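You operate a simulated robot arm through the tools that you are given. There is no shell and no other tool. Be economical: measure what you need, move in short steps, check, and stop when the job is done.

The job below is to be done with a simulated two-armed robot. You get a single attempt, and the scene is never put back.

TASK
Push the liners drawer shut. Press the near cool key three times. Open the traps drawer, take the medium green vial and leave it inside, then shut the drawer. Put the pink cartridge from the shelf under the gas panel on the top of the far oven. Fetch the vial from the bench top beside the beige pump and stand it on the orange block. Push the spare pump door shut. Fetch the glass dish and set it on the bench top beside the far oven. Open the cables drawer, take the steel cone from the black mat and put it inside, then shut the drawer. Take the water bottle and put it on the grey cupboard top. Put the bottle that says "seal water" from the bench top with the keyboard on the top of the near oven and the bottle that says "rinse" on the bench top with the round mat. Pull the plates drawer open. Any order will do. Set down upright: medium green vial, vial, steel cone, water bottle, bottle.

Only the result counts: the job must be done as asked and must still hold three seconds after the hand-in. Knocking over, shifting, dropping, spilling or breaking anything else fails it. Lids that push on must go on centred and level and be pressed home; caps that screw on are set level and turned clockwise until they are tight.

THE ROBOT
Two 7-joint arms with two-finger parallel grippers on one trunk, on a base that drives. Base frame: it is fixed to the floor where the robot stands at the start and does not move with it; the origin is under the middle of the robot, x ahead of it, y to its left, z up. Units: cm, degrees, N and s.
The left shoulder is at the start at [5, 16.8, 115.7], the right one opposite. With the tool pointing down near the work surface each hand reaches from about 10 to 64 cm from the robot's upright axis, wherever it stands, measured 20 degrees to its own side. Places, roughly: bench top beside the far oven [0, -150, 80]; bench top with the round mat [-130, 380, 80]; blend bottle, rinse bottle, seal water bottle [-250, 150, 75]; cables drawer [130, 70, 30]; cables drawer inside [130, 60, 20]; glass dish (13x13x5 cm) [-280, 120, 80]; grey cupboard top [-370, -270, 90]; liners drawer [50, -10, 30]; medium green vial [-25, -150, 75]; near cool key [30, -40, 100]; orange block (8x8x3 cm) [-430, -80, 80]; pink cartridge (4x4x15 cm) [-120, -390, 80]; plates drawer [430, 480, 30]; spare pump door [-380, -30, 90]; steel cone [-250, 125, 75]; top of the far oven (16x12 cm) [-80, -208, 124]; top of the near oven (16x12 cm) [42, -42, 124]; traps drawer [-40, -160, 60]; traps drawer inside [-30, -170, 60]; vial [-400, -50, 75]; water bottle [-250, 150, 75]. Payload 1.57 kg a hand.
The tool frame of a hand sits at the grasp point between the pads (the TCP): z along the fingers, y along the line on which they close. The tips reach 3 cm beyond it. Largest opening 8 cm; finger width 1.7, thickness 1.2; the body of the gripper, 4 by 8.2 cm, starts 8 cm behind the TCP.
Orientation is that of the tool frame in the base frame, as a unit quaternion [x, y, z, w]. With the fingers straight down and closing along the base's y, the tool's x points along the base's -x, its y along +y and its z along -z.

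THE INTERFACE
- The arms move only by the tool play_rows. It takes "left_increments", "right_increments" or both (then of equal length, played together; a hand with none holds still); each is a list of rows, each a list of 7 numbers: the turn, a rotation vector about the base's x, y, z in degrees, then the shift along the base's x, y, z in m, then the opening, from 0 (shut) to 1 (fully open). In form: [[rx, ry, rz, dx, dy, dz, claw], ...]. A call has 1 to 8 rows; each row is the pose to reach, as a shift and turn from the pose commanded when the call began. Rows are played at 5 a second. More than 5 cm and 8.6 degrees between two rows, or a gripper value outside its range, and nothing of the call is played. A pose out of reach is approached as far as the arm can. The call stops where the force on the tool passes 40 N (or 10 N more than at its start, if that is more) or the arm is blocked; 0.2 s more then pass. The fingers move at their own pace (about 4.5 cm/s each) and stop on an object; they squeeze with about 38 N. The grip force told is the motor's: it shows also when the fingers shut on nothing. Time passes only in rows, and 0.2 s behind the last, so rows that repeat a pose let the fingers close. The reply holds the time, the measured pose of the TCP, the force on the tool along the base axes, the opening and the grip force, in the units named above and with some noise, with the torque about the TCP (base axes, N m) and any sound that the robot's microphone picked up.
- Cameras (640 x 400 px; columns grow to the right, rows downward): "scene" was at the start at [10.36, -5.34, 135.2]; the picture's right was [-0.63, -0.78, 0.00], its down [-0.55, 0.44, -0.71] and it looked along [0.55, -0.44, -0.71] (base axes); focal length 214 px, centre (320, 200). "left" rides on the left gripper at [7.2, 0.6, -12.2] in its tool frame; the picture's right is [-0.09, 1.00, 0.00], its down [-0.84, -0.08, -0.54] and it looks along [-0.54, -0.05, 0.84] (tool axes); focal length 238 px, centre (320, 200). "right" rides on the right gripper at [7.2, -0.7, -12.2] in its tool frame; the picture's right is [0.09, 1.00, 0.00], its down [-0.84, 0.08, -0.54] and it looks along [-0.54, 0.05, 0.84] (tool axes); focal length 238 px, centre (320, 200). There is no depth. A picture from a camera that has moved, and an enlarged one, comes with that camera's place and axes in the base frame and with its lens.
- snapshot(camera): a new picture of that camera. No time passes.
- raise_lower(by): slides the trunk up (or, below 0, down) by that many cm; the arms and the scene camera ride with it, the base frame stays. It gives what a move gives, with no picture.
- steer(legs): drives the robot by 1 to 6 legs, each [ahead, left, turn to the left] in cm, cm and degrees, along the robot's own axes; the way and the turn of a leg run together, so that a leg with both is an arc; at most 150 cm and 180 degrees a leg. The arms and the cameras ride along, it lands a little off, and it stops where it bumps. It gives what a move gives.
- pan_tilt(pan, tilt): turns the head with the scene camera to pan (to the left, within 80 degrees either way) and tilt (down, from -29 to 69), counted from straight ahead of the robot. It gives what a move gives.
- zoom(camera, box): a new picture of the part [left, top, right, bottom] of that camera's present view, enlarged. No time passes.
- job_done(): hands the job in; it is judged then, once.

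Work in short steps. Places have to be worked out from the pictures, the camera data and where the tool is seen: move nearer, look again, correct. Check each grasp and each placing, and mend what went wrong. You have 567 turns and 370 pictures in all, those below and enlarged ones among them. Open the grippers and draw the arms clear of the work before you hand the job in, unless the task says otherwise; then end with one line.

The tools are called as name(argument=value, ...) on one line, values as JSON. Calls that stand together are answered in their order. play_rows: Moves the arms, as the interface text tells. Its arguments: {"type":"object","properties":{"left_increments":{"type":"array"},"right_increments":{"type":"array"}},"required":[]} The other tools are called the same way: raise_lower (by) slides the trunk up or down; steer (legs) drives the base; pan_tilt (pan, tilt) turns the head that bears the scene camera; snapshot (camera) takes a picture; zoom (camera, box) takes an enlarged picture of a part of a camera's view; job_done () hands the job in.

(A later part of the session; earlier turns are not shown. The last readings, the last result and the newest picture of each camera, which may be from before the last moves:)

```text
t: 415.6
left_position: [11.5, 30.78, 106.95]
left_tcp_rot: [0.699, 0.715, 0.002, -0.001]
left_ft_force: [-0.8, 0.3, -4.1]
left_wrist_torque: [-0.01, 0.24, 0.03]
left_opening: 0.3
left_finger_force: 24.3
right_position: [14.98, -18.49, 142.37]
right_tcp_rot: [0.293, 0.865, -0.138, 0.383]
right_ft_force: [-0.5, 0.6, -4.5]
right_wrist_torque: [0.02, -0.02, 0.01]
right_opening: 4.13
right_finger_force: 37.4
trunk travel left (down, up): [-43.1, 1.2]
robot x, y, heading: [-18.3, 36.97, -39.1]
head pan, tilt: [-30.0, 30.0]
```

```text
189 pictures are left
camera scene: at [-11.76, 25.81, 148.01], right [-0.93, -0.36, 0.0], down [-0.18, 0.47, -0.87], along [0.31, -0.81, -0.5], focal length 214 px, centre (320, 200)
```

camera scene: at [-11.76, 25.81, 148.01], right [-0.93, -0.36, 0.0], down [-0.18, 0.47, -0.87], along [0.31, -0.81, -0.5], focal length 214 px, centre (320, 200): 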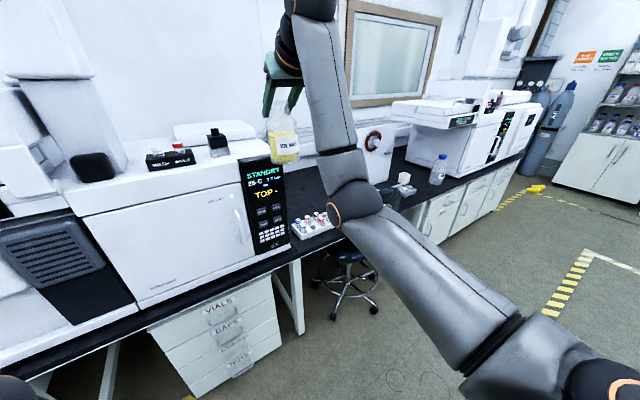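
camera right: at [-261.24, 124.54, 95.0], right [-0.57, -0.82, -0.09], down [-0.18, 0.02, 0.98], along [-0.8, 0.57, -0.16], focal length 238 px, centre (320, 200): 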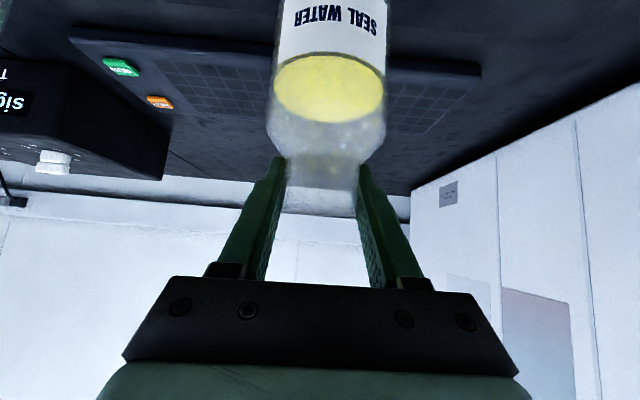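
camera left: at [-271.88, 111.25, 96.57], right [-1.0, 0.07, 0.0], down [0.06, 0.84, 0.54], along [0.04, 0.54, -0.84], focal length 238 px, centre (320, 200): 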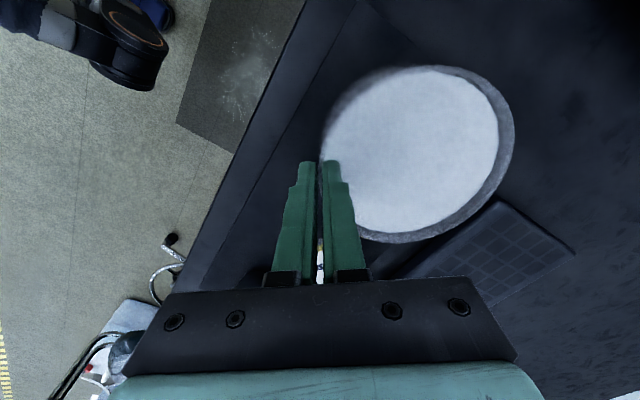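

Clear of the chair. I drive forward 32 cm.

steer(legs=[[32, 0, 0]])

snapshot(camera="scene")

snapshot(camera="right")

```text
t: 417.7
left_position: [36.24, 10.65, 106.8]
left_tcp_rot: [0.699, 0.715, 0.002, -0.002]
left_ft_force: [-0.5, -0.8, -3.9]
left_wrist_torque: [0.0, 0.31, 0.0]
left_opening: 0.3
left_finger_force: 23.8
right_position: [39.72, -38.73, 142.35]
right_tcp_rot: [0.294, 0.865, -0.139, 0.383]
right_ft_force: [-0.2, -1.1, -4.2]
right_wrist_torque: [-0.06, 0.01, 0.03]
right_opening: 4.13
right_finger_force: 37.5
trunk travel left (down, up): [-43.1, 1.2]
robot x, y, heading: [6.4, 16.84, -39.4]
head pan, tilt: [-30.0, 30.0]
```

```text
188 pictures are left
camera scene: at [12.98, 5.69, 148.0], right [-0.93, -0.36, 0.0], down [-0.18, 0.47, -0.87], along [0.31, -0.81, -0.5], focal length 214 px, centre (320, 200)
```

scene: 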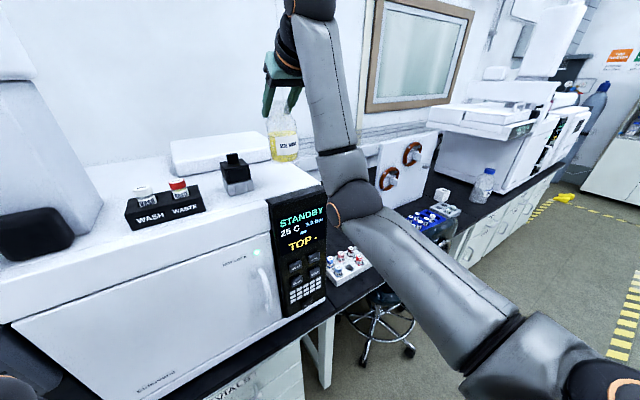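

```text
187 pictures are left
camera right: at [28.36, -30.83, 145.0], right [0.56, 0.82, -0.08], down [0.18, -0.02, 0.98], along [0.81, -0.57, -0.16], focal length 238 px, centre (320, 200)
```

right: 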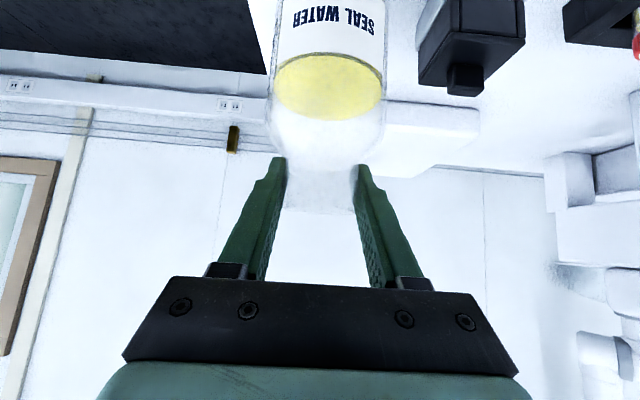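

Lined up. I move 2.7 cm further in and lower 4.5 cm.

play_rows(right_increments=[[0, 0, 0, 0.01, -0.008, 0, 0], [0, 0, 0, 0.021, -0.017, 0, 0], [0, 0, 0, 0.021, -0.017, -0.015, 0], [0, 0, 0, 0.021, -0.017, -0.03, 0], [0, 0, 0, 0.021, -0.017, -0.04, 0], [0, 0, 0, 0.021, -0.017, -0.045, 0]])

zoom(camera="scene", box=[200, 80, 360, 220])

```text
t: 419.1
left_position: [36.14, 10.61, 106.85]
left_tcp_rot: [0.699, 0.715, 0.002, -0.001]
left_ft_force: [-1.4, -0.5, -5.4]
left_wrist_torque: [-0.01, 0.3, -0.03]
left_opening: 0.29
left_finger_force: 24.7
right_position: [41.92, -40.24, 137.76]
right_tcp_rot: [0.294, 0.865, -0.139, 0.383]
right_ft_force: [-0.3, 0.0, -4.4]
right_wrist_torque: [-0.01, -0.03, -0.01]
right_opening: 4.17
right_finger_force: 37.6
trunk travel left (down, up): [-43.1, 1.2]
robot x, y, heading: [6.36, 16.67, -39.0]
head pan, tilt: [-30.0, 30.0]
```

```text
2.86 times, centred on (280, 150) of scene
camera zoom: at [12.94, 5.72, 148.01], right [-0.93, -0.36, 0.0], down [-0.18, 0.47, -0.87], along [0.31, -0.81, -0.5], focal length 613 px, centre (434, 343)
```

zoom: 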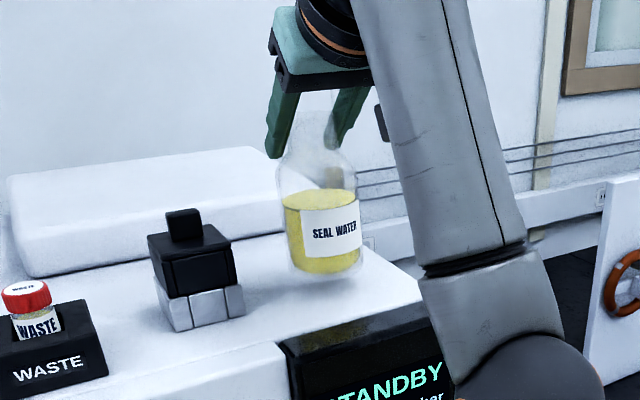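

Nearly down and well placed. I ease down in 3 mm rows to contact.

play_rows(right_increments=[[0, 0, 0, 0, 0, -0.003, 0], [0, 0, 0, 0, 0, -0.006, 0], [0, 0, 0, 0, 0, -0.009, 0], [0, 0, 0, 0, 0, -0.011, 0]])

```text
t: 420.1
left_position: [36.16, 10.75, 106.88]
left_tcp_rot: [0.699, 0.715, 0.002, -0.001]
left_ft_force: [0.0, 0.1, -4.3]
left_wrist_torque: [0.05, 0.29, -0.02]
left_opening: 0.31
left_finger_force: 24.1
right_position: [41.89, -40.24, 136.83]
right_tcp_rot: [0.294, 0.865, -0.138, 0.382]
right_ft_force: [-0.8, 0.8, -4.0]
right_wrist_torque: [0.02, -0.06, -0.02]
right_opening: 4.15
right_finger_force: 38.2
trunk travel left (down, up): [-43.1, 1.2]
robot x, y, heading: [6.72, 17.02, -39.2]
head pan, tilt: [-30.0, 30.0]
```

play_rows(right_increments=[[0, 0, 0, 0, 0, -0.003, 0], [0, 0, 0, 0, 0, -0.006, 0], [0, 0, 0, 0, 0, -0.008, 0]])

zoom(camera="scene", box=[200, 80, 360, 220])

```text
t: 420.9
left_position: [36.14, 10.71, 106.76]
left_tcp_rot: [0.699, 0.715, 0.002, -0.001]
left_ft_force: [0.5, 0.8, -4.8]
left_wrist_torque: [0.02, 0.25, 0.01]
left_opening: 0.28
left_finger_force: 23.8
right_position: [41.9, -40.3, 135.86]
right_tcp_rot: [0.294, 0.864, -0.139, 0.383]
right_ft_force: [-0.4, 0.0, -3.8]
right_wrist_torque: [-0.02, -0.08, -0.02]
right_opening: 4.16
right_finger_force: 37.7
trunk travel left (down, up): [-43.1, 1.2]
robot x, y, heading: [6.32, 17.1, -39.3]
head pan, tilt: [-30.0, 30.0]
```

```text
2.86 times, centred on (280, 150) of scene
camera zoom: at [12.93, 5.73, 148.01], right [-0.93, -0.36, 0.0], down [-0.18, 0.47, -0.87], along [0.31, -0.81, -0.5], focal length 613 px, centre (434, 343)
```

zoom: 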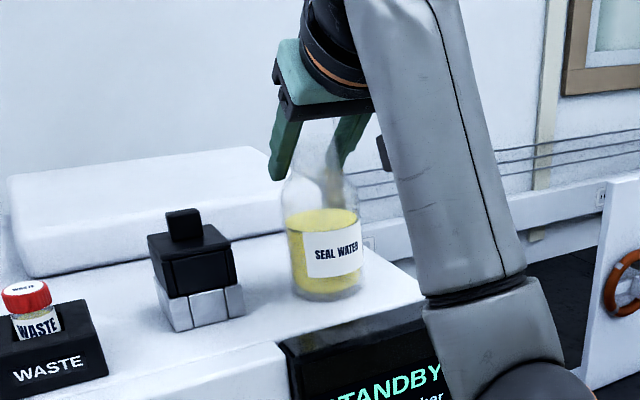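

play_rows(right_increments=[[0, 0, 0, 0, 0, -0.003, 0], [0, 0, 0, 0, 0, -0.006, 0], [0, 0, 0, 0, 0, -0.008, 0]])

```text
t: 421.7
left_position: [35.87, 10.92, 106.95]
left_tcp_rot: [0.699, 0.715, 0.002, 0.001]
left_ft_force: [-0.1, 0.8, -5.0]
left_wrist_torque: [0.01, 0.29, -0.02]
left_opening: 0.31
left_finger_force: 23.7
right_position: [41.59, -40.05, 135.87]
right_tcp_rot: [0.293, 0.861, -0.142, 0.391]
right_ft_force: [2.2, -7.4, 30.1]
right_wrist_torque: [0.31, -0.12, -0.06]
right_opening: 4.13
right_finger_force: 37.7
trunk travel left (down, up): [-43.1, 1.2]
robot x, y, heading: [6.25, 16.95, -39.1]
head pan, tilt: [-30.0, 30.0]
```

Contact (30 N). I relieve 0.6 cm, then open and withdraw backwards.

play_rows(right_increments=[[0, 0, 0, 0, 0, 0.004, 0], [0, 0, 0, 0, 0, 0.007, 0], [0, 0, 0, 0, 0, 0.007, 0]])

play_rows(right_increments=[[0, 0, 0, 0, 0, 0, 0.4], [0, 0, 0, 0, 0, 0, 0.75], [0, 0, 0, 0, 0, 0, 0.8], [0, 0, 0, -0.012, 0.01, 0.006, 0.8], [0, 0, 0, -0.035, 0.028, 0.02, 0.8], [0, 0, 0, -0.065, 0.053, 0.03, 0.8], [0, 0, 0, -0.095, 0.077, 0.04, 0.8]])

zoom(camera="scene", box=[200, 80, 360, 220])

snapshot(camera="right")

```text
t: 422.5
left_position: [36.1, 10.71, 107.0]
left_tcp_rot: [0.699, 0.715, 0.002, 0.0]
left_ft_force: [0.1, -0.4, -5.6]
left_wrist_torque: [0.0, 0.27, 0.0]
left_opening: 0.3
left_finger_force: 23.5
right_position: [41.86, -40.23, 136.02]
right_tcp_rot: [0.293, 0.864, -0.139, 0.384]
right_ft_force: [2.1, -6.1, 13.0]
right_wrist_torque: [-0.36, -0.66, -0.14]
right_opening: 4.16
right_finger_force: 38.3
trunk travel left (down, up): [-43.1, 1.2]
robot x, y, heading: [6.81, 17.17, -38.9]
head pan, tilt: [-30.0, 30.0]
```

```text
t: 424.1
left_position: [36.16, 10.73, 106.9]
left_tcp_rot: [0.699, 0.715, 0.002, 0.0]
left_ft_force: [-0.6, 0.2, -4.3]
left_wrist_torque: [0.03, 0.24, 0.02]
left_opening: 0.31
left_finger_force: 23.9
right_position: [32.3, -32.57, 139.8]
right_tcp_rot: [0.295, 0.864, -0.139, 0.383]
right_ft_force: [0.0, -0.6, 0.1]
right_wrist_torque: [0.05, 0.0, 0.0]
right_opening: 6.4
right_finger_force: 0.2
trunk travel left (down, up): [-43.1, 1.2]
robot x, y, heading: [6.4, 17.07, -39.2]
head pan, tilt: [-30.0, 30.0]
```

```text
2.86 times, centred on (280, 150) of scene
camera zoom: at [12.8, 5.8, 148.02], right [-0.93, -0.36, 0.0], down [-0.18, 0.47, -0.87], along [0.31, -0.81, -0.5], focal length 613 px, centre (434, 343)
```

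zoom: 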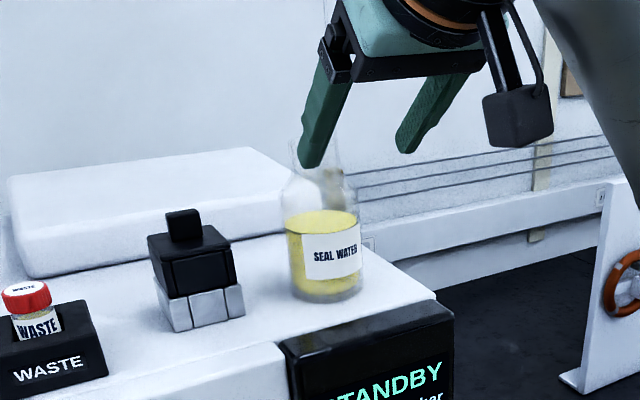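

```text
183 pictures are left
camera right: at [20.89, -24.75, 142.56], right [0.56, 0.82, -0.08], down [0.18, -0.02, 0.98], along [0.81, -0.57, -0.16], focal length 238 px, centre (320, 200)
```

right: 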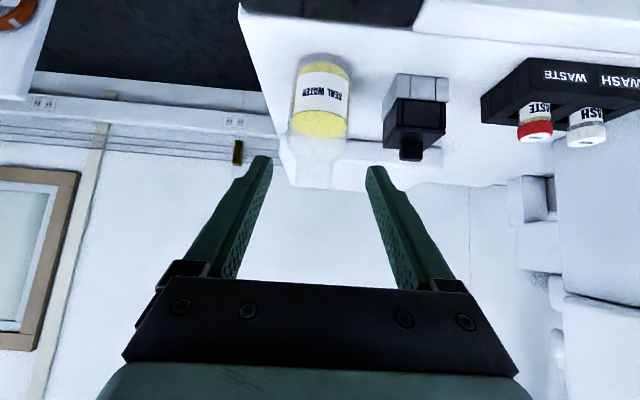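

Seal water stands upright on the near oven. I back off 45 cm, tuck the right arm back and down, and extend the left (dish) arm forward a little in the open.

steer(legs=[[-50, 0, 0]])

play_rows(left_increments=[[0, 0, 0, 0.018, -0.014, 0, 0], [0, 0, 0, 0.036, -0.028, 0, 0], [0, 0, 0, 0.054, -0.042, 0, 0], [0, 0, 0, 0.072, -0.056, 0, 0], [0, 0, 0, 0.09, -0.07, 0, 0], [0, 0, 0, 0.108, -0.084, 0, 0], [0, 0, 0, 0.126, -0.098, 0, 0], [0, 0, 0, 0.14, -0.11, 0, 0]], right_increments=[[3.7, 4.6, 0, 0, 0, -0.04, 0.8], [7.5, 9.3, 0, 0, 0, -0.08, 0.8], [11.2, 13.9, 0, -0.02, 0.01, -0.12, 0.8], [15, 18.5, 0, -0.04, 0.02, -0.16, 0.8], [18.7, 23.2, 0, -0.06, 0.03, -0.2, 0.8], [22.5, 27.8, 0, -0.08, 0.04, -0.24, 0.8], [26.2, 32.4, 0, -0.1, 0.05, -0.28, 0.8], [29.5, 36.5, 0, -0.12, 0.06, -0.31, 0.8]])

pan_tilt(pan=0, tilt=40)

snapshot(camera="scene")

```text
t: 427.0
left_position: [-2.47, 42.1, 106.82]
left_tcp_rot: [0.699, 0.715, 0.002, -0.001]
left_ft_force: [0.4, -0.2, -5.4]
left_wrist_torque: [0.02, 0.25, 0.0]
left_opening: 0.3
left_finger_force: 24.0
right_position: [-6.11, -1.26, 139.93]
right_tcp_rot: [0.295, 0.865, -0.14, 0.382]
right_ft_force: [-0.1, -0.1, 0.0]
right_wrist_torque: [0.0, -0.02, 0.02]
right_opening: 6.41
right_finger_force: 0.1
trunk travel left (down, up): [-43.1, 1.2]
robot x, y, heading: [-32.02, 48.38, -39.1]
head pan, tilt: [-30.0, 30.0]
```

```text
t: 428.8
left_position: [11.62, 31.05, 106.83]
left_tcp_rot: [0.7, 0.714, 0.002, -0.001]
left_ft_force: [0.2, 0.1, -5.3]
left_wrist_torque: [0.01, 0.28, 0.03]
left_opening: 0.3
left_finger_force: 24.3
right_position: [-18.3, 4.8, 108.76]
right_tcp_rot: [0.323, 0.946, -0.001, 0.009]
right_ft_force: [0.7, 0.0, 0.2]
right_wrist_torque: [0.0, 0.01, 0.01]
right_opening: 6.4
right_finger_force: 0.0
trunk travel left (down, up): [-43.1, 1.2]
robot x, y, heading: [-32.24, 47.9, -39.2]
head pan, tilt: [-30.0, 30.0]
```

```text
t: 429.8
left_position: [11.57, 31.1, 106.96]
left_tcp_rot: [0.699, 0.715, 0.002, -0.001]
left_ft_force: [0.5, 0.4, -4.3]
left_wrist_torque: [-0.05, 0.27, -0.02]
left_opening: 0.3
left_finger_force: 24.2
right_position: [-18.18, 4.91, 108.91]
right_tcp_rot: [0.323, 0.946, -0.003, 0.009]
right_ft_force: [-0.6, 0.4, 0.1]
right_wrist_torque: [0.03, 0.01, -0.01]
right_opening: 6.4
right_finger_force: 0.1
trunk travel left (down, up): [-43.1, 1.2]
robot x, y, heading: [-31.84, 48.38, -39.1]
head pan, tilt: [0.0, 40.0]
```

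```text
182 pictures are left
camera scene: at [-22.27, 40.23, 146.48], right [-0.63, -0.77, 0.0], down [-0.5, 0.41, -0.77], along [0.59, -0.48, -0.64], focal length 214 px, centre (320, 200)
```

scene: 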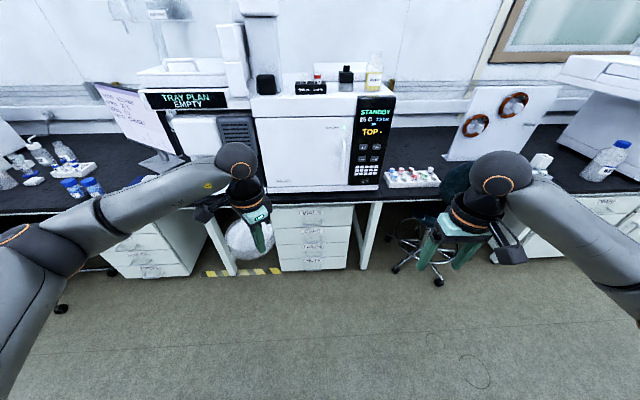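

Now I drive right 161 cm along the aisle, then lower the trunk so the dish travels just above bench height.

steer(legs=[[0, -150, 0], [0, -10, 0]])

raise_lower(by=-19.5)

snapshot(camera="scene")

```text
t: 444.3
left_position: [-89.92, -93.47, 106.9]
left_tcp_rot: [0.699, 0.715, 0.002, 0.0]
left_ft_force: [0.0, 0.0, -5.3]
left_wrist_torque: [-0.01, 0.27, -0.01]
left_opening: 0.28
left_finger_force: 23.8
right_position: [-119.5, -119.81, 108.83]
right_tcp_rot: [0.321, 0.947, -0.002, 0.009]
right_ft_force: [0.5, 0.3, -0.3]
right_wrist_torque: [-0.02, -0.03, 0.0]
right_opening: 6.42
right_finger_force: 0.0
trunk travel left (down, up): [-43.1, 1.2]
robot x, y, heading: [-133.29, -76.47, -39.1]
head pan, tilt: [0.0, 40.0]
```

```text
t: 446.4
left_position: [-89.81, -93.35, 87.43]
left_tcp_rot: [0.698, 0.716, 0.002, 0.0]
left_ft_force: [0.5, 0.0, -4.7]
left_wrist_torque: [-0.03, 0.28, -0.02]
left_opening: 0.3
left_finger_force: 24.7
right_position: [-119.61, -119.8, 89.32]
right_tcp_rot: [0.321, 0.947, -0.004, 0.009]
right_ft_force: [-0.5, 0.1, 0.2]
right_wrist_torque: [0.03, -0.01, -0.02]
right_opening: 6.39
right_finger_force: 0.1
trunk travel left (down, up): [-23.6, 20.7]
robot x, y, heading: [-133.69, -76.48, -39.1]
head pan, tilt: [0.0, 40.0]
```

```text
181 pictures are left
camera scene: at [-123.72, -84.37, 126.98], right [-0.63, -0.78, 0.0], down [-0.5, 0.4, -0.77], along [0.59, -0.48, -0.64], focal length 214 px, centre (320, 200)
```

scene: 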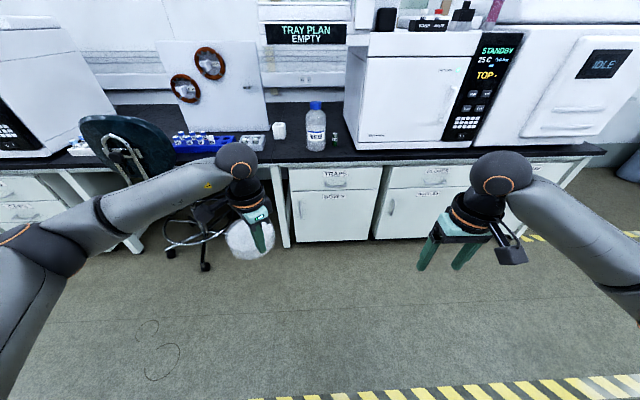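

Aligned. I drive forward 40 cm and check clearance to the chair on the left.

steer(legs=[[42, 0, 0]])

pan_tilt(pan=35, tilt=35)

snapshot(camera="scene")

```text
t: 449.0
left_position: [-57.25, -119.95, 87.45]
left_tcp_rot: [0.699, 0.715, 0.003, -0.001]
left_ft_force: [-0.4, 0.2, -4.0]
left_wrist_torque: [-0.01, 0.27, 0.05]
left_opening: 0.29
left_finger_force: 24.1
right_position: [-87.07, -146.32, 89.35]
right_tcp_rot: [0.323, 0.946, -0.003, 0.009]
right_ft_force: [-0.9, -0.4, -1.3]
right_wrist_torque: [0.0, 0.01, -0.02]
right_opening: 6.37
right_finger_force: 0.2
trunk travel left (down, up): [-23.6, 20.7]
robot x, y, heading: [-101.11, -102.65, -39.2]
head pan, tilt: [0.0, 40.0]
```

```text
t: 450.0
left_position: [-57.32, -119.99, 87.37]
left_tcp_rot: [0.699, 0.715, 0.002, -0.001]
left_ft_force: [0.6, 0.5, -4.8]
left_wrist_torque: [0.01, 0.27, 0.01]
left_opening: 0.31
left_finger_force: 23.3
right_position: [-87.01, -146.25, 89.38]
right_tcp_rot: [0.322, 0.947, -0.003, 0.009]
right_ft_force: [0.4, -0.2, -0.4]
right_wrist_torque: [0.02, -0.02, -0.01]
right_opening: 6.39
right_finger_force: 0.0
trunk travel left (down, up): [-23.6, 20.7]
robot x, y, heading: [-101.22, -102.41, -39.1]
head pan, tilt: [35.0, 35.0]
```

```text
180 pictures are left
camera scene: at [-88.95, -106.15, 127.73], right [-0.07, -1.0, 0.0], down [-0.57, 0.04, -0.82], along [0.82, -0.06, -0.57], focal length 214 px, centre (320, 200)
```

scene: 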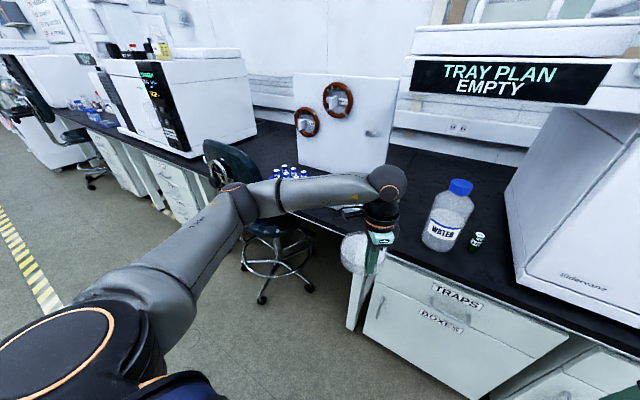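

Clear. I drive the remaining 24.5 cm and look.

steer(legs=[[24.5, 0, 0]])

snapshot(camera="scene")

snapshot(camera="left")

```text
t: 451.8
left_position: [-38.25, -135.41, 87.36]
left_tcp_rot: [0.7, 0.714, 0.002, -0.001]
left_ft_force: [-0.2, -0.4, -4.2]
left_wrist_torque: [-0.02, 0.31, -0.01]
left_opening: 0.33
left_finger_force: 24.0
right_position: [-68.14, -161.69, 89.36]
right_tcp_rot: [0.324, 0.946, -0.003, 0.01]
right_ft_force: [-0.5, 0.7, -0.3]
right_wrist_torque: [-0.02, -0.02, -0.01]
right_opening: 6.4
right_finger_force: 0.2
trunk travel left (down, up): [-23.6, 20.7]
robot x, y, heading: [-82.22, -118.17, -39.1]
head pan, tilt: [35.0, 35.0]
```

```text
179 pictures are left
camera scene: at [-69.97, -121.62, 127.73], right [-0.07, -1.0, 0.0], down [-0.57, 0.04, -0.82], along [0.82, -0.06, -0.57], focal length 214 px, centre (320, 200)
```

scene: 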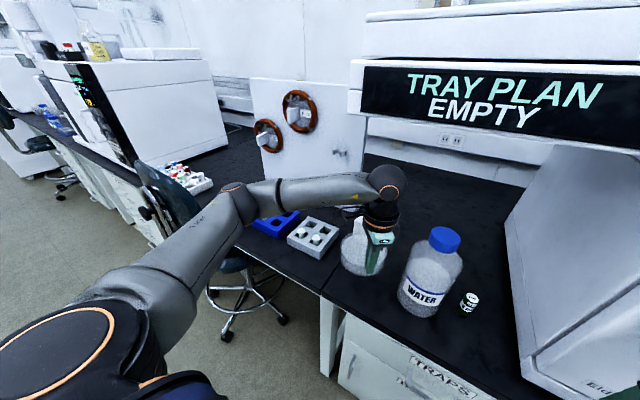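

```text
178 pictures are left
camera left: at [-37.79, -128.25, 99.6], right [1.0, -0.07, 0.0], down [-0.06, -0.84, 0.54], along [-0.04, -0.54, -0.84], focal length 238 px, centre (320, 200)
```

left: 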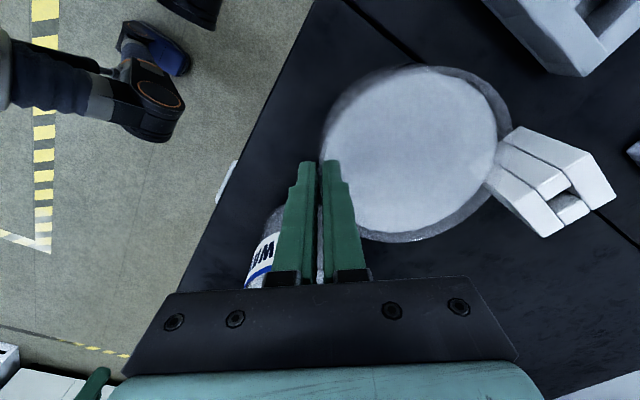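

The dish is over clear bench. I lower 5.4 cm, then in small steps to contact.

raise_lower(by=-5.4)

raise_lower(by=-0.4)

raise_lower(by=-0.4)

```text
t: 452.8
left_position: [-38.38, -135.48, 82.1]
left_tcp_rot: [0.7, 0.714, 0.002, -0.001]
left_ft_force: [-0.2, 0.9, -5.4]
left_wrist_torque: [-0.04, 0.3, 0.01]
left_opening: 0.31
left_finger_force: 24.5
right_position: [-68.03, -161.71, 83.95]
right_tcp_rot: [0.323, 0.946, -0.003, 0.009]
right_ft_force: [0.1, -0.5, -0.7]
right_wrist_torque: [0.03, 0.0, 0.0]
right_opening: 6.4
right_finger_force: 0.2
trunk travel left (down, up): [-18.2, 26.1]
robot x, y, heading: [-82.01, -118.0, -39.0]
head pan, tilt: [35.0, 35.0]
```

```text
t: 453.3
left_position: [-38.38, -135.4, 81.59]
left_tcp_rot: [0.7, 0.714, 0.003, -0.002]
left_ft_force: [0.3, 0.6, -5.3]
left_wrist_torque: [0.0, 0.25, 0.0]
left_opening: 0.3
left_finger_force: 24.5
right_position: [-68.14, -161.73, 83.58]
right_tcp_rot: [0.322, 0.947, -0.003, 0.009]
right_ft_force: [0.3, -0.2, 0.6]
right_wrist_torque: [-0.02, 0.0, -0.01]
right_opening: 6.39
right_finger_force: 0.1
trunk travel left (down, up): [-17.8, 26.5]
robot x, y, heading: [-81.94, -117.79, -39.2]
head pan, tilt: [35.0, 35.0]
```

```text
t: 453.8
left_position: [-38.31, -135.29, 81.23]
left_tcp_rot: [0.7, 0.714, 0.001, 0.0]
left_ft_force: [-0.8, -0.3, -3.7]
left_wrist_torque: [-0.06, 0.2, -0.03]
left_opening: 0.29
left_finger_force: 24.1
right_position: [-68.26, -161.7, 83.21]
right_tcp_rot: [0.323, 0.946, -0.003, 0.009]
right_ft_force: [-0.3, 0.2, 0.8]
right_wrist_torque: [-0.02, -0.02, 0.02]
right_opening: 6.4
right_finger_force: 0.1
trunk travel left (down, up): [-17.4, 26.9]
robot x, y, heading: [-81.85, -118.04, -38.9]
head pan, tilt: [35.0, 35.0]
```

Touching begins. One last 0.2 cm, then I open.

raise_lower(by=-0.2)

play_rows(left_increments=[[0, 0, 0, 0, 0, 0, 0.1], [0, 0, 0, 0, 0, 0, 0.25], [0, 0, 0, 0, 0, 0, 0.35], [0, 0, 0, 0, 0, 0, 0.35]])

raise_lower(by=5)

snapshot(camera="left")

zoom(camera="scene", box=[240, 130, 520, 340])

```text
t: 454.3
left_position: [-38.43, -135.38, 81.16]
left_tcp_rot: [0.7, 0.714, 0.002, 0.0]
left_ft_force: [-0.4, 1.4, 10.6]
left_wrist_torque: [0.38, 0.19, 0.0]
left_opening: 0.3
left_finger_force: 24.3
right_position: [-68.15, -161.65, 83.02]
right_tcp_rot: [0.322, 0.947, -0.003, 0.011]
right_ft_force: [-0.3, -0.7, -0.3]
right_wrist_torque: [0.02, 0.0, 0.01]
right_opening: 6.38
right_finger_force: 0.1
trunk travel left (down, up): [-17.2, 27.1]
robot x, y, heading: [-81.83, -118.15, -39.2]
head pan, tilt: [35.0, 35.0]
```

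```text
t: 455.3
left_position: [-38.39, -135.34, 80.95]
left_tcp_rot: [0.7, 0.714, 0.002, -0.002]
left_ft_force: [-0.1, 0.6, 0.6]
left_wrist_torque: [-0.04, -0.01, 0.04]
left_opening: 2.79
left_finger_force: 0.0
right_position: [-68.18, -161.77, 82.9]
right_tcp_rot: [0.323, 0.946, -0.002, 0.009]
right_ft_force: [-0.3, 0.5, -0.1]
right_wrist_torque: [0.03, 0.02, -0.04]
right_opening: 6.42
right_finger_force: 0.1
trunk travel left (down, up): [-17.2, 27.1]
robot x, y, heading: [-81.78, -118.15, -39.1]
head pan, tilt: [35.0, 35.0]
```

```text
t: 456.2
left_position: [-38.38, -135.45, 86.03]
left_tcp_rot: [0.7, 0.715, 0.003, -0.001]
left_ft_force: [-0.3, 0.5, 0.0]
left_wrist_torque: [0.0, -0.02, -0.01]
left_opening: 2.8
left_finger_force: 0.0
right_position: [-68.2, -161.74, 87.99]
right_tcp_rot: [0.323, 0.946, -0.003, 0.009]
right_ft_force: [0.6, 0.3, -0.5]
right_wrist_torque: [0.04, -0.01, 0.0]
right_opening: 6.39
right_finger_force: 0.1
trunk travel left (down, up): [-22.2, 22.1]
robot x, y, heading: [-82.06, -118.03, -39.2]
head pan, tilt: [35.0, 35.0]
```

```text
177 pictures are left
camera left: at [-37.82, -128.23, 98.23], right [1.0, -0.07, 0.0], down [-0.06, -0.84, 0.54], along [-0.04, -0.54, -0.84], focal length 238 px, centre (320, 200)
```

left: 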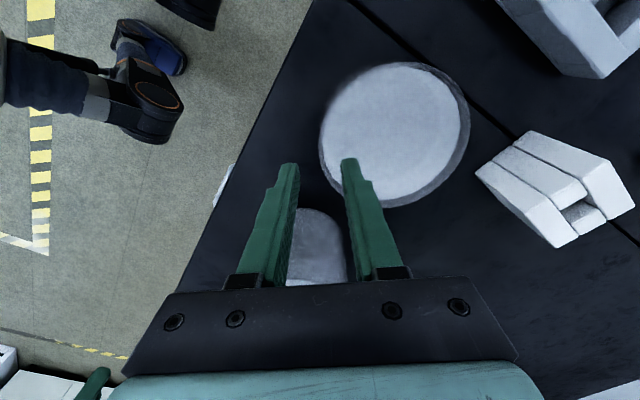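

```text
1.90 times, centred on (380, 235) of scene
camera zoom: at [-70.02, -121.6, 126.34], right [-0.07, -1.0, 0.0], down [-0.57, 0.04, -0.82], along [0.82, -0.06, -0.57], focal length 408 px, centre (206, 133)
```

zoom: 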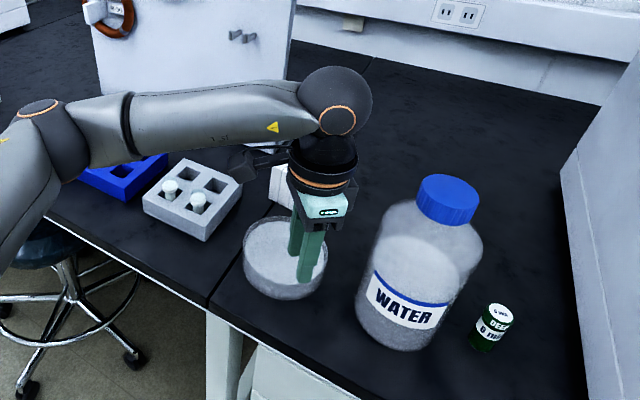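

The dish rests on the bench beside the far oven. I raise clear, back out, restore the left hand's yaw, and turn around for the water bottle.

raise_lower(by=6)

steer(legs=[[-70, 0, 0], [0, 0, 180]])

play_rows(left_increments=[[0, 0, 8, 0, 0, 0.01, 0.5], [0, 0, 16, 0, 0, 0.02, 0.6], [0, 0, 24, 0, 0, 0.03, 0.7], [0, 0, 32, 0, 0, 0.04, 0.7], [0, 0, 40, 0, 0, 0.05, 0.7], [0, 0, 45, 0, 0, 0.06, 0.7]])

steer(legs=[[0, -82, 0], [100, 0, 0]])

pan_tilt(pan=0, tilt=30)

snapshot(camera="scene")

```text
t: 457.2
left_position: [-38.32, -135.39, 92.0]
left_tcp_rot: [0.7, 0.714, 0.002, -0.001]
left_ft_force: [0.7, 0.8, 0.3]
left_wrist_torque: [0.0, 0.01, 0.02]
left_opening: 2.78
left_finger_force: 0.0
right_position: [-68.14, -161.63, 93.92]
right_tcp_rot: [0.322, 0.947, -0.003, 0.009]
right_ft_force: [-0.5, -0.5, 0.1]
right_wrist_torque: [-0.02, 0.0, 0.01]
right_opening: 6.39
right_finger_force: 0.0
trunk travel left (down, up): [-28.2, 16.1]
robot x, y, heading: [-81.58, -118.31, -39.0]
head pan, tilt: [35.0, 35.0]
```

```text
t: 468.5
left_position: [-179.88, -56.38, 92.02]
left_tcp_rot: [0.715, -0.699, 0.002, 0.002]
left_ft_force: [-0.4, 0.1, 0.4]
left_wrist_torque: [0.01, -0.01, 0.0]
left_opening: 2.82
left_finger_force: 0.0
right_position: [-150.01, -30.2, 93.93]
right_tcp_rot: [0.947, -0.322, -0.008, -0.003]
right_ft_force: [-0.1, -0.1, 1.1]
right_wrist_torque: [0.01, -0.02, 0.0]
right_opening: 6.39
right_finger_force: 0.1
trunk travel left (down, up): [-28.2, 16.1]
robot x, y, heading: [-136.31, -74.01, 140.6]
head pan, tilt: [35.0, 35.0]
```

```text
t: 469.9
left_position: [-179.9, -56.33, 98.17]
left_tcp_rot: [0.928, -0.372, 0.002, 0.002]
left_ft_force: [-0.6, -0.2, -0.2]
left_wrist_torque: [0.0, 0.0, -0.01]
left_opening: 5.56
left_finger_force: 0.1
right_position: [-150.04, -30.07, 94.07]
right_tcp_rot: [0.946, -0.323, -0.009, -0.003]
right_ft_force: [0.1, -0.1, -0.1]
right_wrist_torque: [0.03, 0.0, 0.01]
right_opening: 6.41
right_finger_force: 0.1
trunk travel left (down, up): [-28.2, 16.1]
robot x, y, heading: [-136.27, -73.64, 140.7]
head pan, tilt: [35.0, 35.0]
```

```text
t: 482.2
left_position: [-206.38, 69.07, 97.94]
left_tcp_rot: [0.93, -0.368, 0.002, 0.002]
left_ft_force: [0.8, -0.5, -0.3]
left_wrist_torque: [-0.02, 0.04, 0.03]
left_opening: 5.6
left_finger_force: 0.1
right_position: [-176.71, 95.52, 94.07]
right_tcp_rot: [0.948, -0.318, -0.01, -0.002]
right_ft_force: [0.1, 0.5, 0.7]
right_wrist_torque: [0.06, -0.01, 0.05]
right_opening: 6.4
right_finger_force: 0.0
trunk travel left (down, up): [-28.2, 16.1]
robot x, y, heading: [-162.21, 51.91, 141.4]
head pan, tilt: [35.0, 35.0]
```

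```text
t: 483.2
left_position: [-206.35, 69.02, 98.09]
left_tcp_rot: [0.929, -0.369, 0.001, 0.001]
left_ft_force: [0.3, -0.1, -0.4]
left_wrist_torque: [0.02, -0.03, -0.01]
left_opening: 5.61
left_finger_force: 0.2
right_position: [-176.77, 95.55, 93.94]
right_tcp_rot: [0.948, -0.318, -0.009, -0.002]
right_ft_force: [0.1, -0.6, 0.5]
right_wrist_torque: [0.01, 0.03, 0.0]
right_opening: 6.42
right_finger_force: 0.1
trunk travel left (down, up): [-28.2, 16.1]
robot x, y, heading: [-162.58, 52.34, 141.6]
head pan, tilt: [0.0, 30.0]
```

```text
175 pictures are left
camera scene: at [-172.68, 60.0, 133.12], right [0.62, 0.78, 0.0], down [0.39, -0.31, -0.87], along [-0.68, 0.54, -0.5], focal length 214 px, centre (320, 200)
```

scene: 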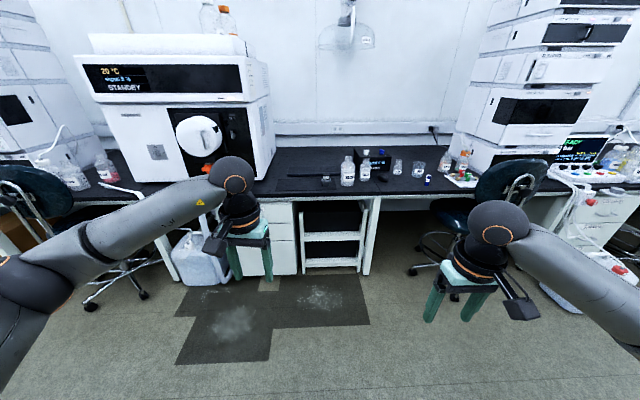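

I go left 14 and forward 66 cm to the bench again.

steer(legs=[[0, 13, -0.5], [66, 0, 0]])

snapshot(camera="scene")

```text
t: 488.2
left_position: [-265.5, 100.47, 98.08]
left_tcp_rot: [0.928, -0.372, 0.002, 0.002]
left_ft_force: [0.4, 0.4, 0.2]
left_wrist_torque: [-0.01, 0.0, 0.01]
left_opening: 5.61
left_finger_force: 0.0
right_position: [-235.78, 126.89, 93.95]
right_tcp_rot: [0.947, -0.322, -0.009, -0.002]
right_ft_force: [0.2, 0.5, 0.0]
right_wrist_torque: [0.0, 0.01, -0.01]
right_opening: 6.39
right_finger_force: 0.1
trunk travel left (down, up): [-28.2, 16.1]
robot x, y, heading: [-221.82, 83.04, 140.8]
head pan, tilt: [0.0, 30.0]
```

```text
174 pictures are left
camera scene: at [-232.0, 91.36, 133.11], right [0.63, 0.78, 0.0], down [0.39, -0.32, -0.87], along [-0.67, 0.55, -0.5], focal length 214 px, centre (320, 200)
```

scene: 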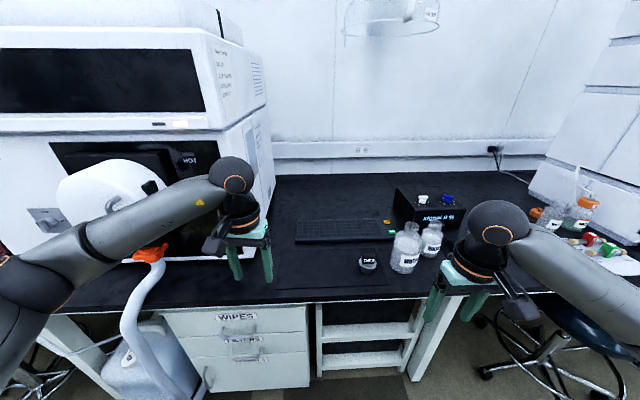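

WATER's neck is at about [-255, 147, 91]. I tilt the right hand 48° and bring it in front of the neck.

play_rows(right_increments=[[3.8, 4.7, 0, -0.01, 0.014, 0.02, 0.8], [7.6, 9.3, 0, -0.02, 0.028, 0.03, 0.8], [11.3, 14, 0, -0.03, 0.042, 0.04, 0.8], [15.1, 18.6, 0, -0.045, 0.06, 0.04, 0.8], [18.9, 23.3, 0, -0.06, 0.08, 0.04, 0.8], [22.7, 28, 0, -0.075, 0.1, 0.04, 0.8], [26.4, 32.6, 0, -0.091, 0.119, 0.04, 0.8], [30.2, 37.3, 0, -0.091, 0.119, 0.04, 0.8]])

snapshot(camera="right")

```text
t: 490.1
left_position: [-265.48, 100.6, 98.08]
left_tcp_rot: [0.928, -0.372, 0.001, 0.001]
left_ft_force: [0.1, 0.5, 0.2]
left_wrist_torque: [0.0, 0.0, -0.01]
left_opening: 5.62
left_finger_force: 0.0
right_position: [-244.89, 138.75, 98.0]
right_tcp_rot: [0.861, -0.292, -0.39, -0.144]
right_ft_force: [0.7, 0.0, 0.0]
right_wrist_torque: [0.01, 0.01, 0.03]
right_opening: 6.43
right_finger_force: 0.1
trunk travel left (down, up): [-28.2, 16.1]
robot x, y, heading: [-221.58, 83.43, 140.7]
head pan, tilt: [0.0, 30.0]
```

```text
173 pictures are left
camera right: at [-233.6, 130.44, 100.43], right [-0.56, -0.82, -0.09], down [-0.17, 0.01, 0.99], along [-0.81, 0.57, -0.14], focal length 238 px, centre (320, 200)
```

right: 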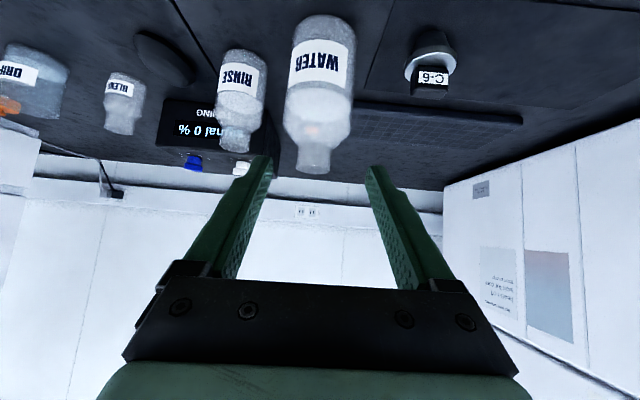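

I approach along the tool line.

play_rows(right_increments=[[0, 0, 0, -0.025, 0.021, -0.015, 0.8], [0, 0, 0, -0.05, 0.042, -0.03, 0.8], [0, 0, 0, -0.075, 0.063, -0.045, 0.8], [0, 0, 0, -0.1, 0.084, -0.06, 0.8], [0, 0, 0, -0.1, 0.084, -0.06, 0.8]])

snapshot(camera="right")

```text
t: 491.2
left_position: [-265.47, 100.44, 97.98]
left_tcp_rot: [0.928, -0.372, 0.002, 0.001]
left_ft_force: [-0.6, -0.1, 0.4]
left_wrist_torque: [0.02, 0.01, 0.01]
left_opening: 5.61
left_finger_force: 0.1
right_position: [-254.84, 147.13, 91.92]
right_tcp_rot: [0.861, -0.292, -0.391, -0.144]
right_ft_force: [-0.4, 0.0, 0.6]
right_wrist_torque: [-0.04, 0.01, -0.02]
right_opening: 6.42
right_finger_force: 0.2
trunk travel left (down, up): [-28.2, 16.1]
robot x, y, heading: [-221.57, 83.55, 141.0]
head pan, tilt: [0.0, 30.0]
```

```text
172 pictures are left
camera right: at [-243.65, 138.88, 94.39], right [-0.56, -0.82, -0.09], down [-0.17, 0.01, 0.99], along [-0.81, 0.57, -0.14], focal length 238 px, centre (320, 200)
```

right: 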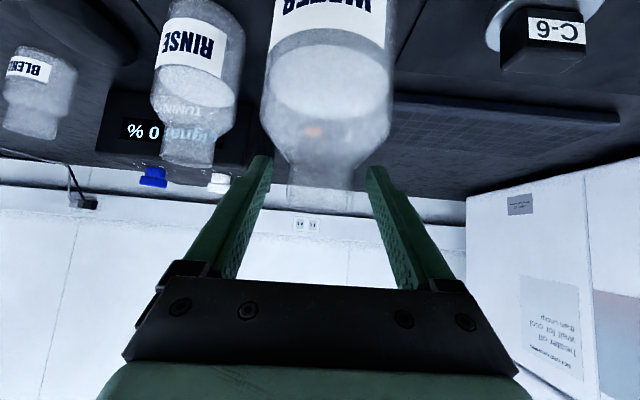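

Two more cm forward, slightly higher, and close.

play_rows(right_increments=[[0, 0, 0, -0.008, 0.007, 0.003, 0.8], [0, 0, 0, -0.016, 0.013, 0.005, 0.8], [0, 0, 0, -0.016, 0.013, 0.005, 0.4], [0, 0, 0, -0.016, 0.013, 0.005, 0], [0, 0, 0, -0.016, 0.013, 0.005, 0], [0, 0, 0, -0.016, 0.013, 0.005, 0]])

snapshot(camera="right")

```text
t: 492.6
left_position: [-265.53, 100.64, 97.93]
left_tcp_rot: [0.928, -0.372, 0.002, 0.001]
left_ft_force: [-0.4, 0.3, -0.6]
left_wrist_torque: [-0.02, 0.0, 0.01]
left_opening: 5.61
left_finger_force: 0.1
right_position: [-256.57, 148.52, 92.57]
right_tcp_rot: [0.862, -0.291, -0.391, -0.142]
right_ft_force: [-2.4, -1.6, 0.8]
right_wrist_torque: [-0.07, 0.13, -0.04]
right_opening: 4.14
right_finger_force: 36.4
trunk travel left (down, up): [-28.2, 16.1]
robot x, y, heading: [-222.17, 83.77, 140.8]
head pan, tilt: [0.0, 30.0]
```

```text
171 pictures are left
camera right: at [-245.24, 140.15, 94.92], right [-0.56, -0.82, -0.09], down [-0.17, 0.01, 0.99], along [-0.81, 0.57, -0.14], focal length 238 px, centre (320, 200)
```

right: 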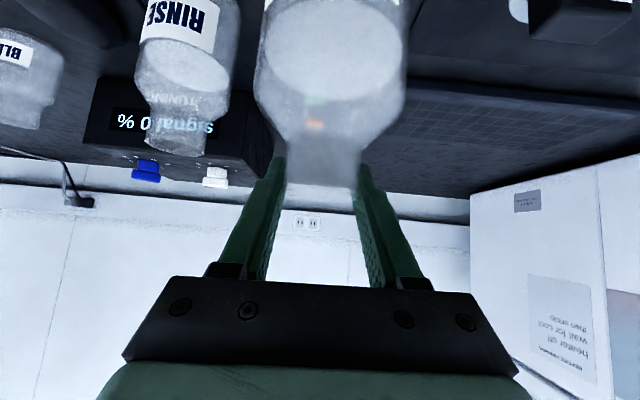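

Gripped. I lift 10 cm with the trunk and check that it hangs true.

raise_lower(by=3)

raise_lower(by=9)

snapshot(camera="right")

snapshot(camera="scene")

```text
t: 493.4
left_position: [-265.58, 100.66, 100.93]
left_tcp_rot: [0.928, -0.371, 0.002, 0.001]
left_ft_force: [0.9, 1.4, 1.2]
left_wrist_torque: [-0.02, 0.0, 0.01]
left_opening: 5.6
left_finger_force: 0.0
right_position: [-256.56, 148.57, 95.41]
right_tcp_rot: [0.862, -0.293, -0.388, -0.144]
right_ft_force: [-0.5, -1.0, -7.3]
right_wrist_torque: [0.05, 0.08, -0.04]
right_opening: 4.11
right_finger_force: 38.0
trunk travel left (down, up): [-31.2, 13.1]
robot x, y, heading: [-221.79, 83.51, 141.1]
head pan, tilt: [0.0, 30.0]
```

```text
t: 494.6
left_position: [-265.59, 100.65, 110.15]
left_tcp_rot: [0.928, -0.372, 0.002, 0.002]
left_ft_force: [-0.5, 0.2, 0.3]
left_wrist_torque: [-0.02, -0.02, 0.01]
left_opening: 5.61
left_finger_force: 0.1
right_position: [-256.54, 148.58, 104.34]
right_tcp_rot: [0.862, -0.292, -0.389, -0.143]
right_ft_force: [-0.8, 0.6, -7.3]
right_wrist_torque: [0.05, 0.04, 0.02]
right_opening: 4.1
right_finger_force: 38.0
trunk travel left (down, up): [-40.1, 4.1]
robot x, y, heading: [-221.91, 83.48, 140.8]
head pan, tilt: [0.0, 30.0]
```

```text
170 pictures are left
camera right: at [-245.23, 140.24, 106.81], right [-0.56, -0.82, -0.09], down [-0.17, 0.01, 0.99], along [-0.81, 0.57, -0.14], focal length 238 px, centre (320, 200)
```

right: 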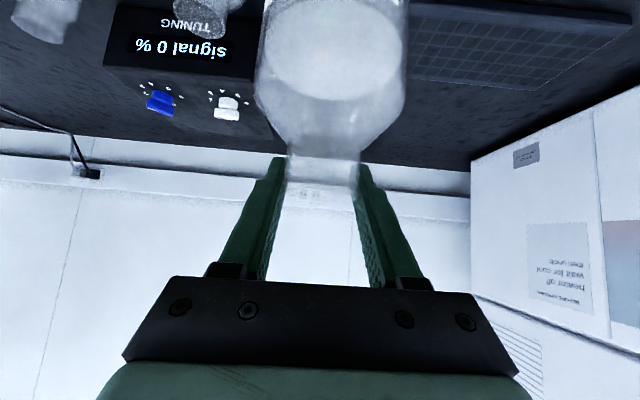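

```text
169 pictures are left
camera scene: at [-232.05, 91.46, 145.1], right [0.63, 0.78, 0.0], down [0.39, -0.32, -0.87], along [-0.67, 0.55, -0.5], focal length 214 px, centre (320, 200)
```

scene: 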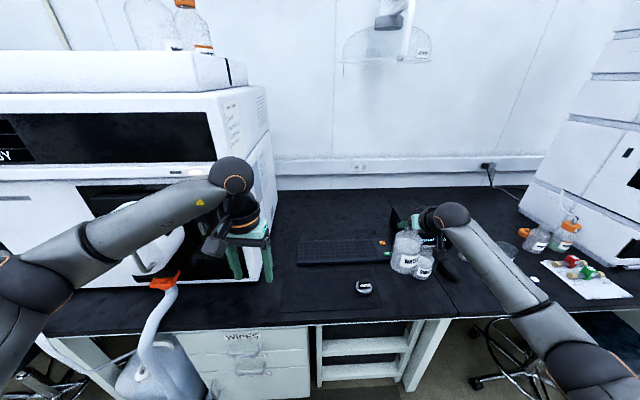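

Water bottle held (7.3 N). I back out 75 cm and drive left along the aisle toward the end wall.

steer(legs=[[-75, 0, 0], [0, 150, 0], [0, 110, 0], [0, 0, 90]])

pan_tilt(pan=0, tilt=25)

snapshot(camera="scene")

```text
t: 525.0
left_position: [-339.09, -213.75, 109.92]
left_tcp_rot: [0.913, 0.407, 0.003, 0.001]
left_ft_force: [-0.2, 0.9, -0.9]
left_wrist_torque: [0.0, 0.03, 0.0]
left_opening: 5.59
left_finger_force: 0.1
right_position: [-387.26, -206.1, 104.46]
right_tcp_rot: [0.81, 0.414, -0.374, 0.18]
right_ft_force: [-0.6, 0.1, -8.0]
right_wrist_torque: [-0.06, 0.0, -0.03]
right_opening: 4.08
right_finger_force: 38.1
trunk travel left (down, up): [-40.1, 4.1]
robot x, y, heading: [-323.45, -169.18, -127.7]
head pan, tilt: [0.0, 30.0]
```

```text
t: 525.6
left_position: [-339.02, -213.74, 110.02]
left_tcp_rot: [0.913, 0.407, 0.004, 0.0]
left_ft_force: [-0.3, -0.4, -1.2]
left_wrist_torque: [0.02, -0.04, -0.06]
left_opening: 5.58
left_finger_force: 0.1
right_position: [-387.14, -206.04, 104.33]
right_tcp_rot: [0.811, 0.415, -0.372, 0.18]
right_ft_force: [1.0, 0.6, -7.6]
right_wrist_torque: [-0.04, 0.01, 0.02]
right_opening: 4.11
right_finger_force: 37.9
trunk travel left (down, up): [-40.1, 4.1]
robot x, y, heading: [-323.16, -169.56, -127.2]
head pan, tilt: [0.0, 25.0]
```

```text
168 pictures are left
camera scene: at [-331.18, -180.38, 145.9], right [-0.79, 0.61, 0.0], down [0.26, 0.34, -0.91], along [-0.55, -0.72, -0.42], focal length 214 px, centre (320, 200)
```

scene: 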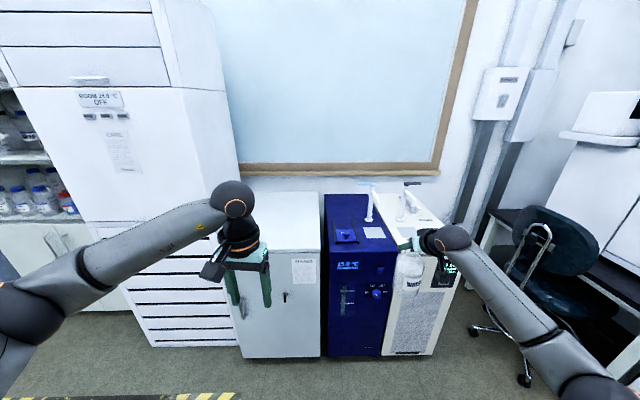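

The grey cupboard's top is ahead-left, centre near [-375, -270, 90]. I raise the bottle, shift it inwards, and tuck the left hand back.

play_rows(left_increments=[[0, 0, 0, 0.02, 0.025, 0, 0.7], [0, 0, 0, 0.04, 0.05, 0, 0.7], [0, 0, 0, 0.06, 0.075, 0, 0.7], [0, 0, 0, 0.08, 0.1, 0, 0.7], [0, 0, 0, 0.1, 0.125, 0, 0.7]], right_increments=[[0, 0, 0, 0.025, -0.018, 0.025, 0], [0, 0, 0, 0.05, -0.036, 0.05, 0], [0, 0, 0, 0.075, -0.055, 0.075, 0], [0, 0, 0, 0.1, -0.073, 0.1, 0], [0, 0, 0, 0.12, -0.091, 0.12, 0]])

steer(legs=[[0, 30, 0]])

snapshot(camera="scene")

```text
t: 526.9
left_position: [-328.89, -201.32, 110.0]
left_tcp_rot: [0.913, 0.408, 0.002, 0.0]
left_ft_force: [0.1, 0.8, 0.1]
left_wrist_torque: [-0.03, 0.0, -0.01]
left_opening: 5.59
left_finger_force: 0.0
right_position: [-375.18, -215.11, 116.58]
right_tcp_rot: [0.81, 0.415, -0.374, 0.18]
right_ft_force: [-1.0, -0.8, -7.3]
right_wrist_torque: [-0.07, 0.02, -0.02]
right_opening: 4.11
right_finger_force: 37.6
trunk travel left (down, up): [-40.1, 4.1]
robot x, y, heading: [-323.11, -169.68, -127.4]
head pan, tilt: [0.0, 25.0]
```

```text
t: 530.1
left_position: [-305.13, -219.2, 110.13]
left_tcp_rot: [0.913, 0.408, 0.003, -0.001]
left_ft_force: [0.5, 0.5, -0.1]
left_wrist_torque: [-0.04, -0.01, -0.03]
left_opening: 5.59
left_finger_force: 0.1
right_position: [-351.4, -233.26, 116.4]
right_tcp_rot: [0.81, 0.415, -0.374, 0.18]
right_ft_force: [-0.8, -0.3, -7.1]
right_wrist_torque: [-0.06, 0.02, -0.01]
right_opening: 4.09
right_finger_force: 37.8
trunk travel left (down, up): [-40.1, 4.1]
robot x, y, heading: [-299.09, -187.72, -127.6]
head pan, tilt: [0.0, 25.0]
```

```text
167 pictures are left
camera scene: at [-307.37, -198.55, 145.9], right [-0.8, 0.61, 0.0], down [0.26, 0.34, -0.91], along [-0.55, -0.72, -0.42], focal length 214 px, centre (320, 200)
```

scene: 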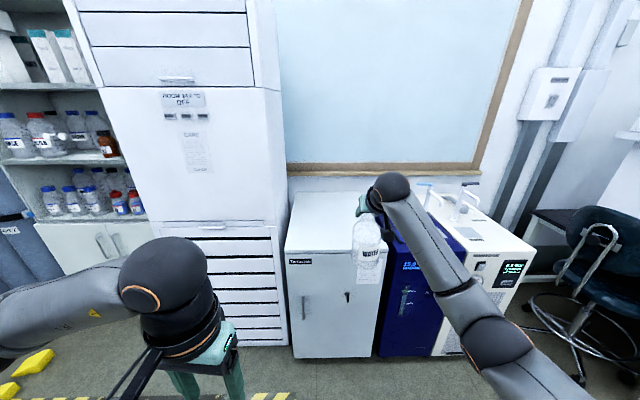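

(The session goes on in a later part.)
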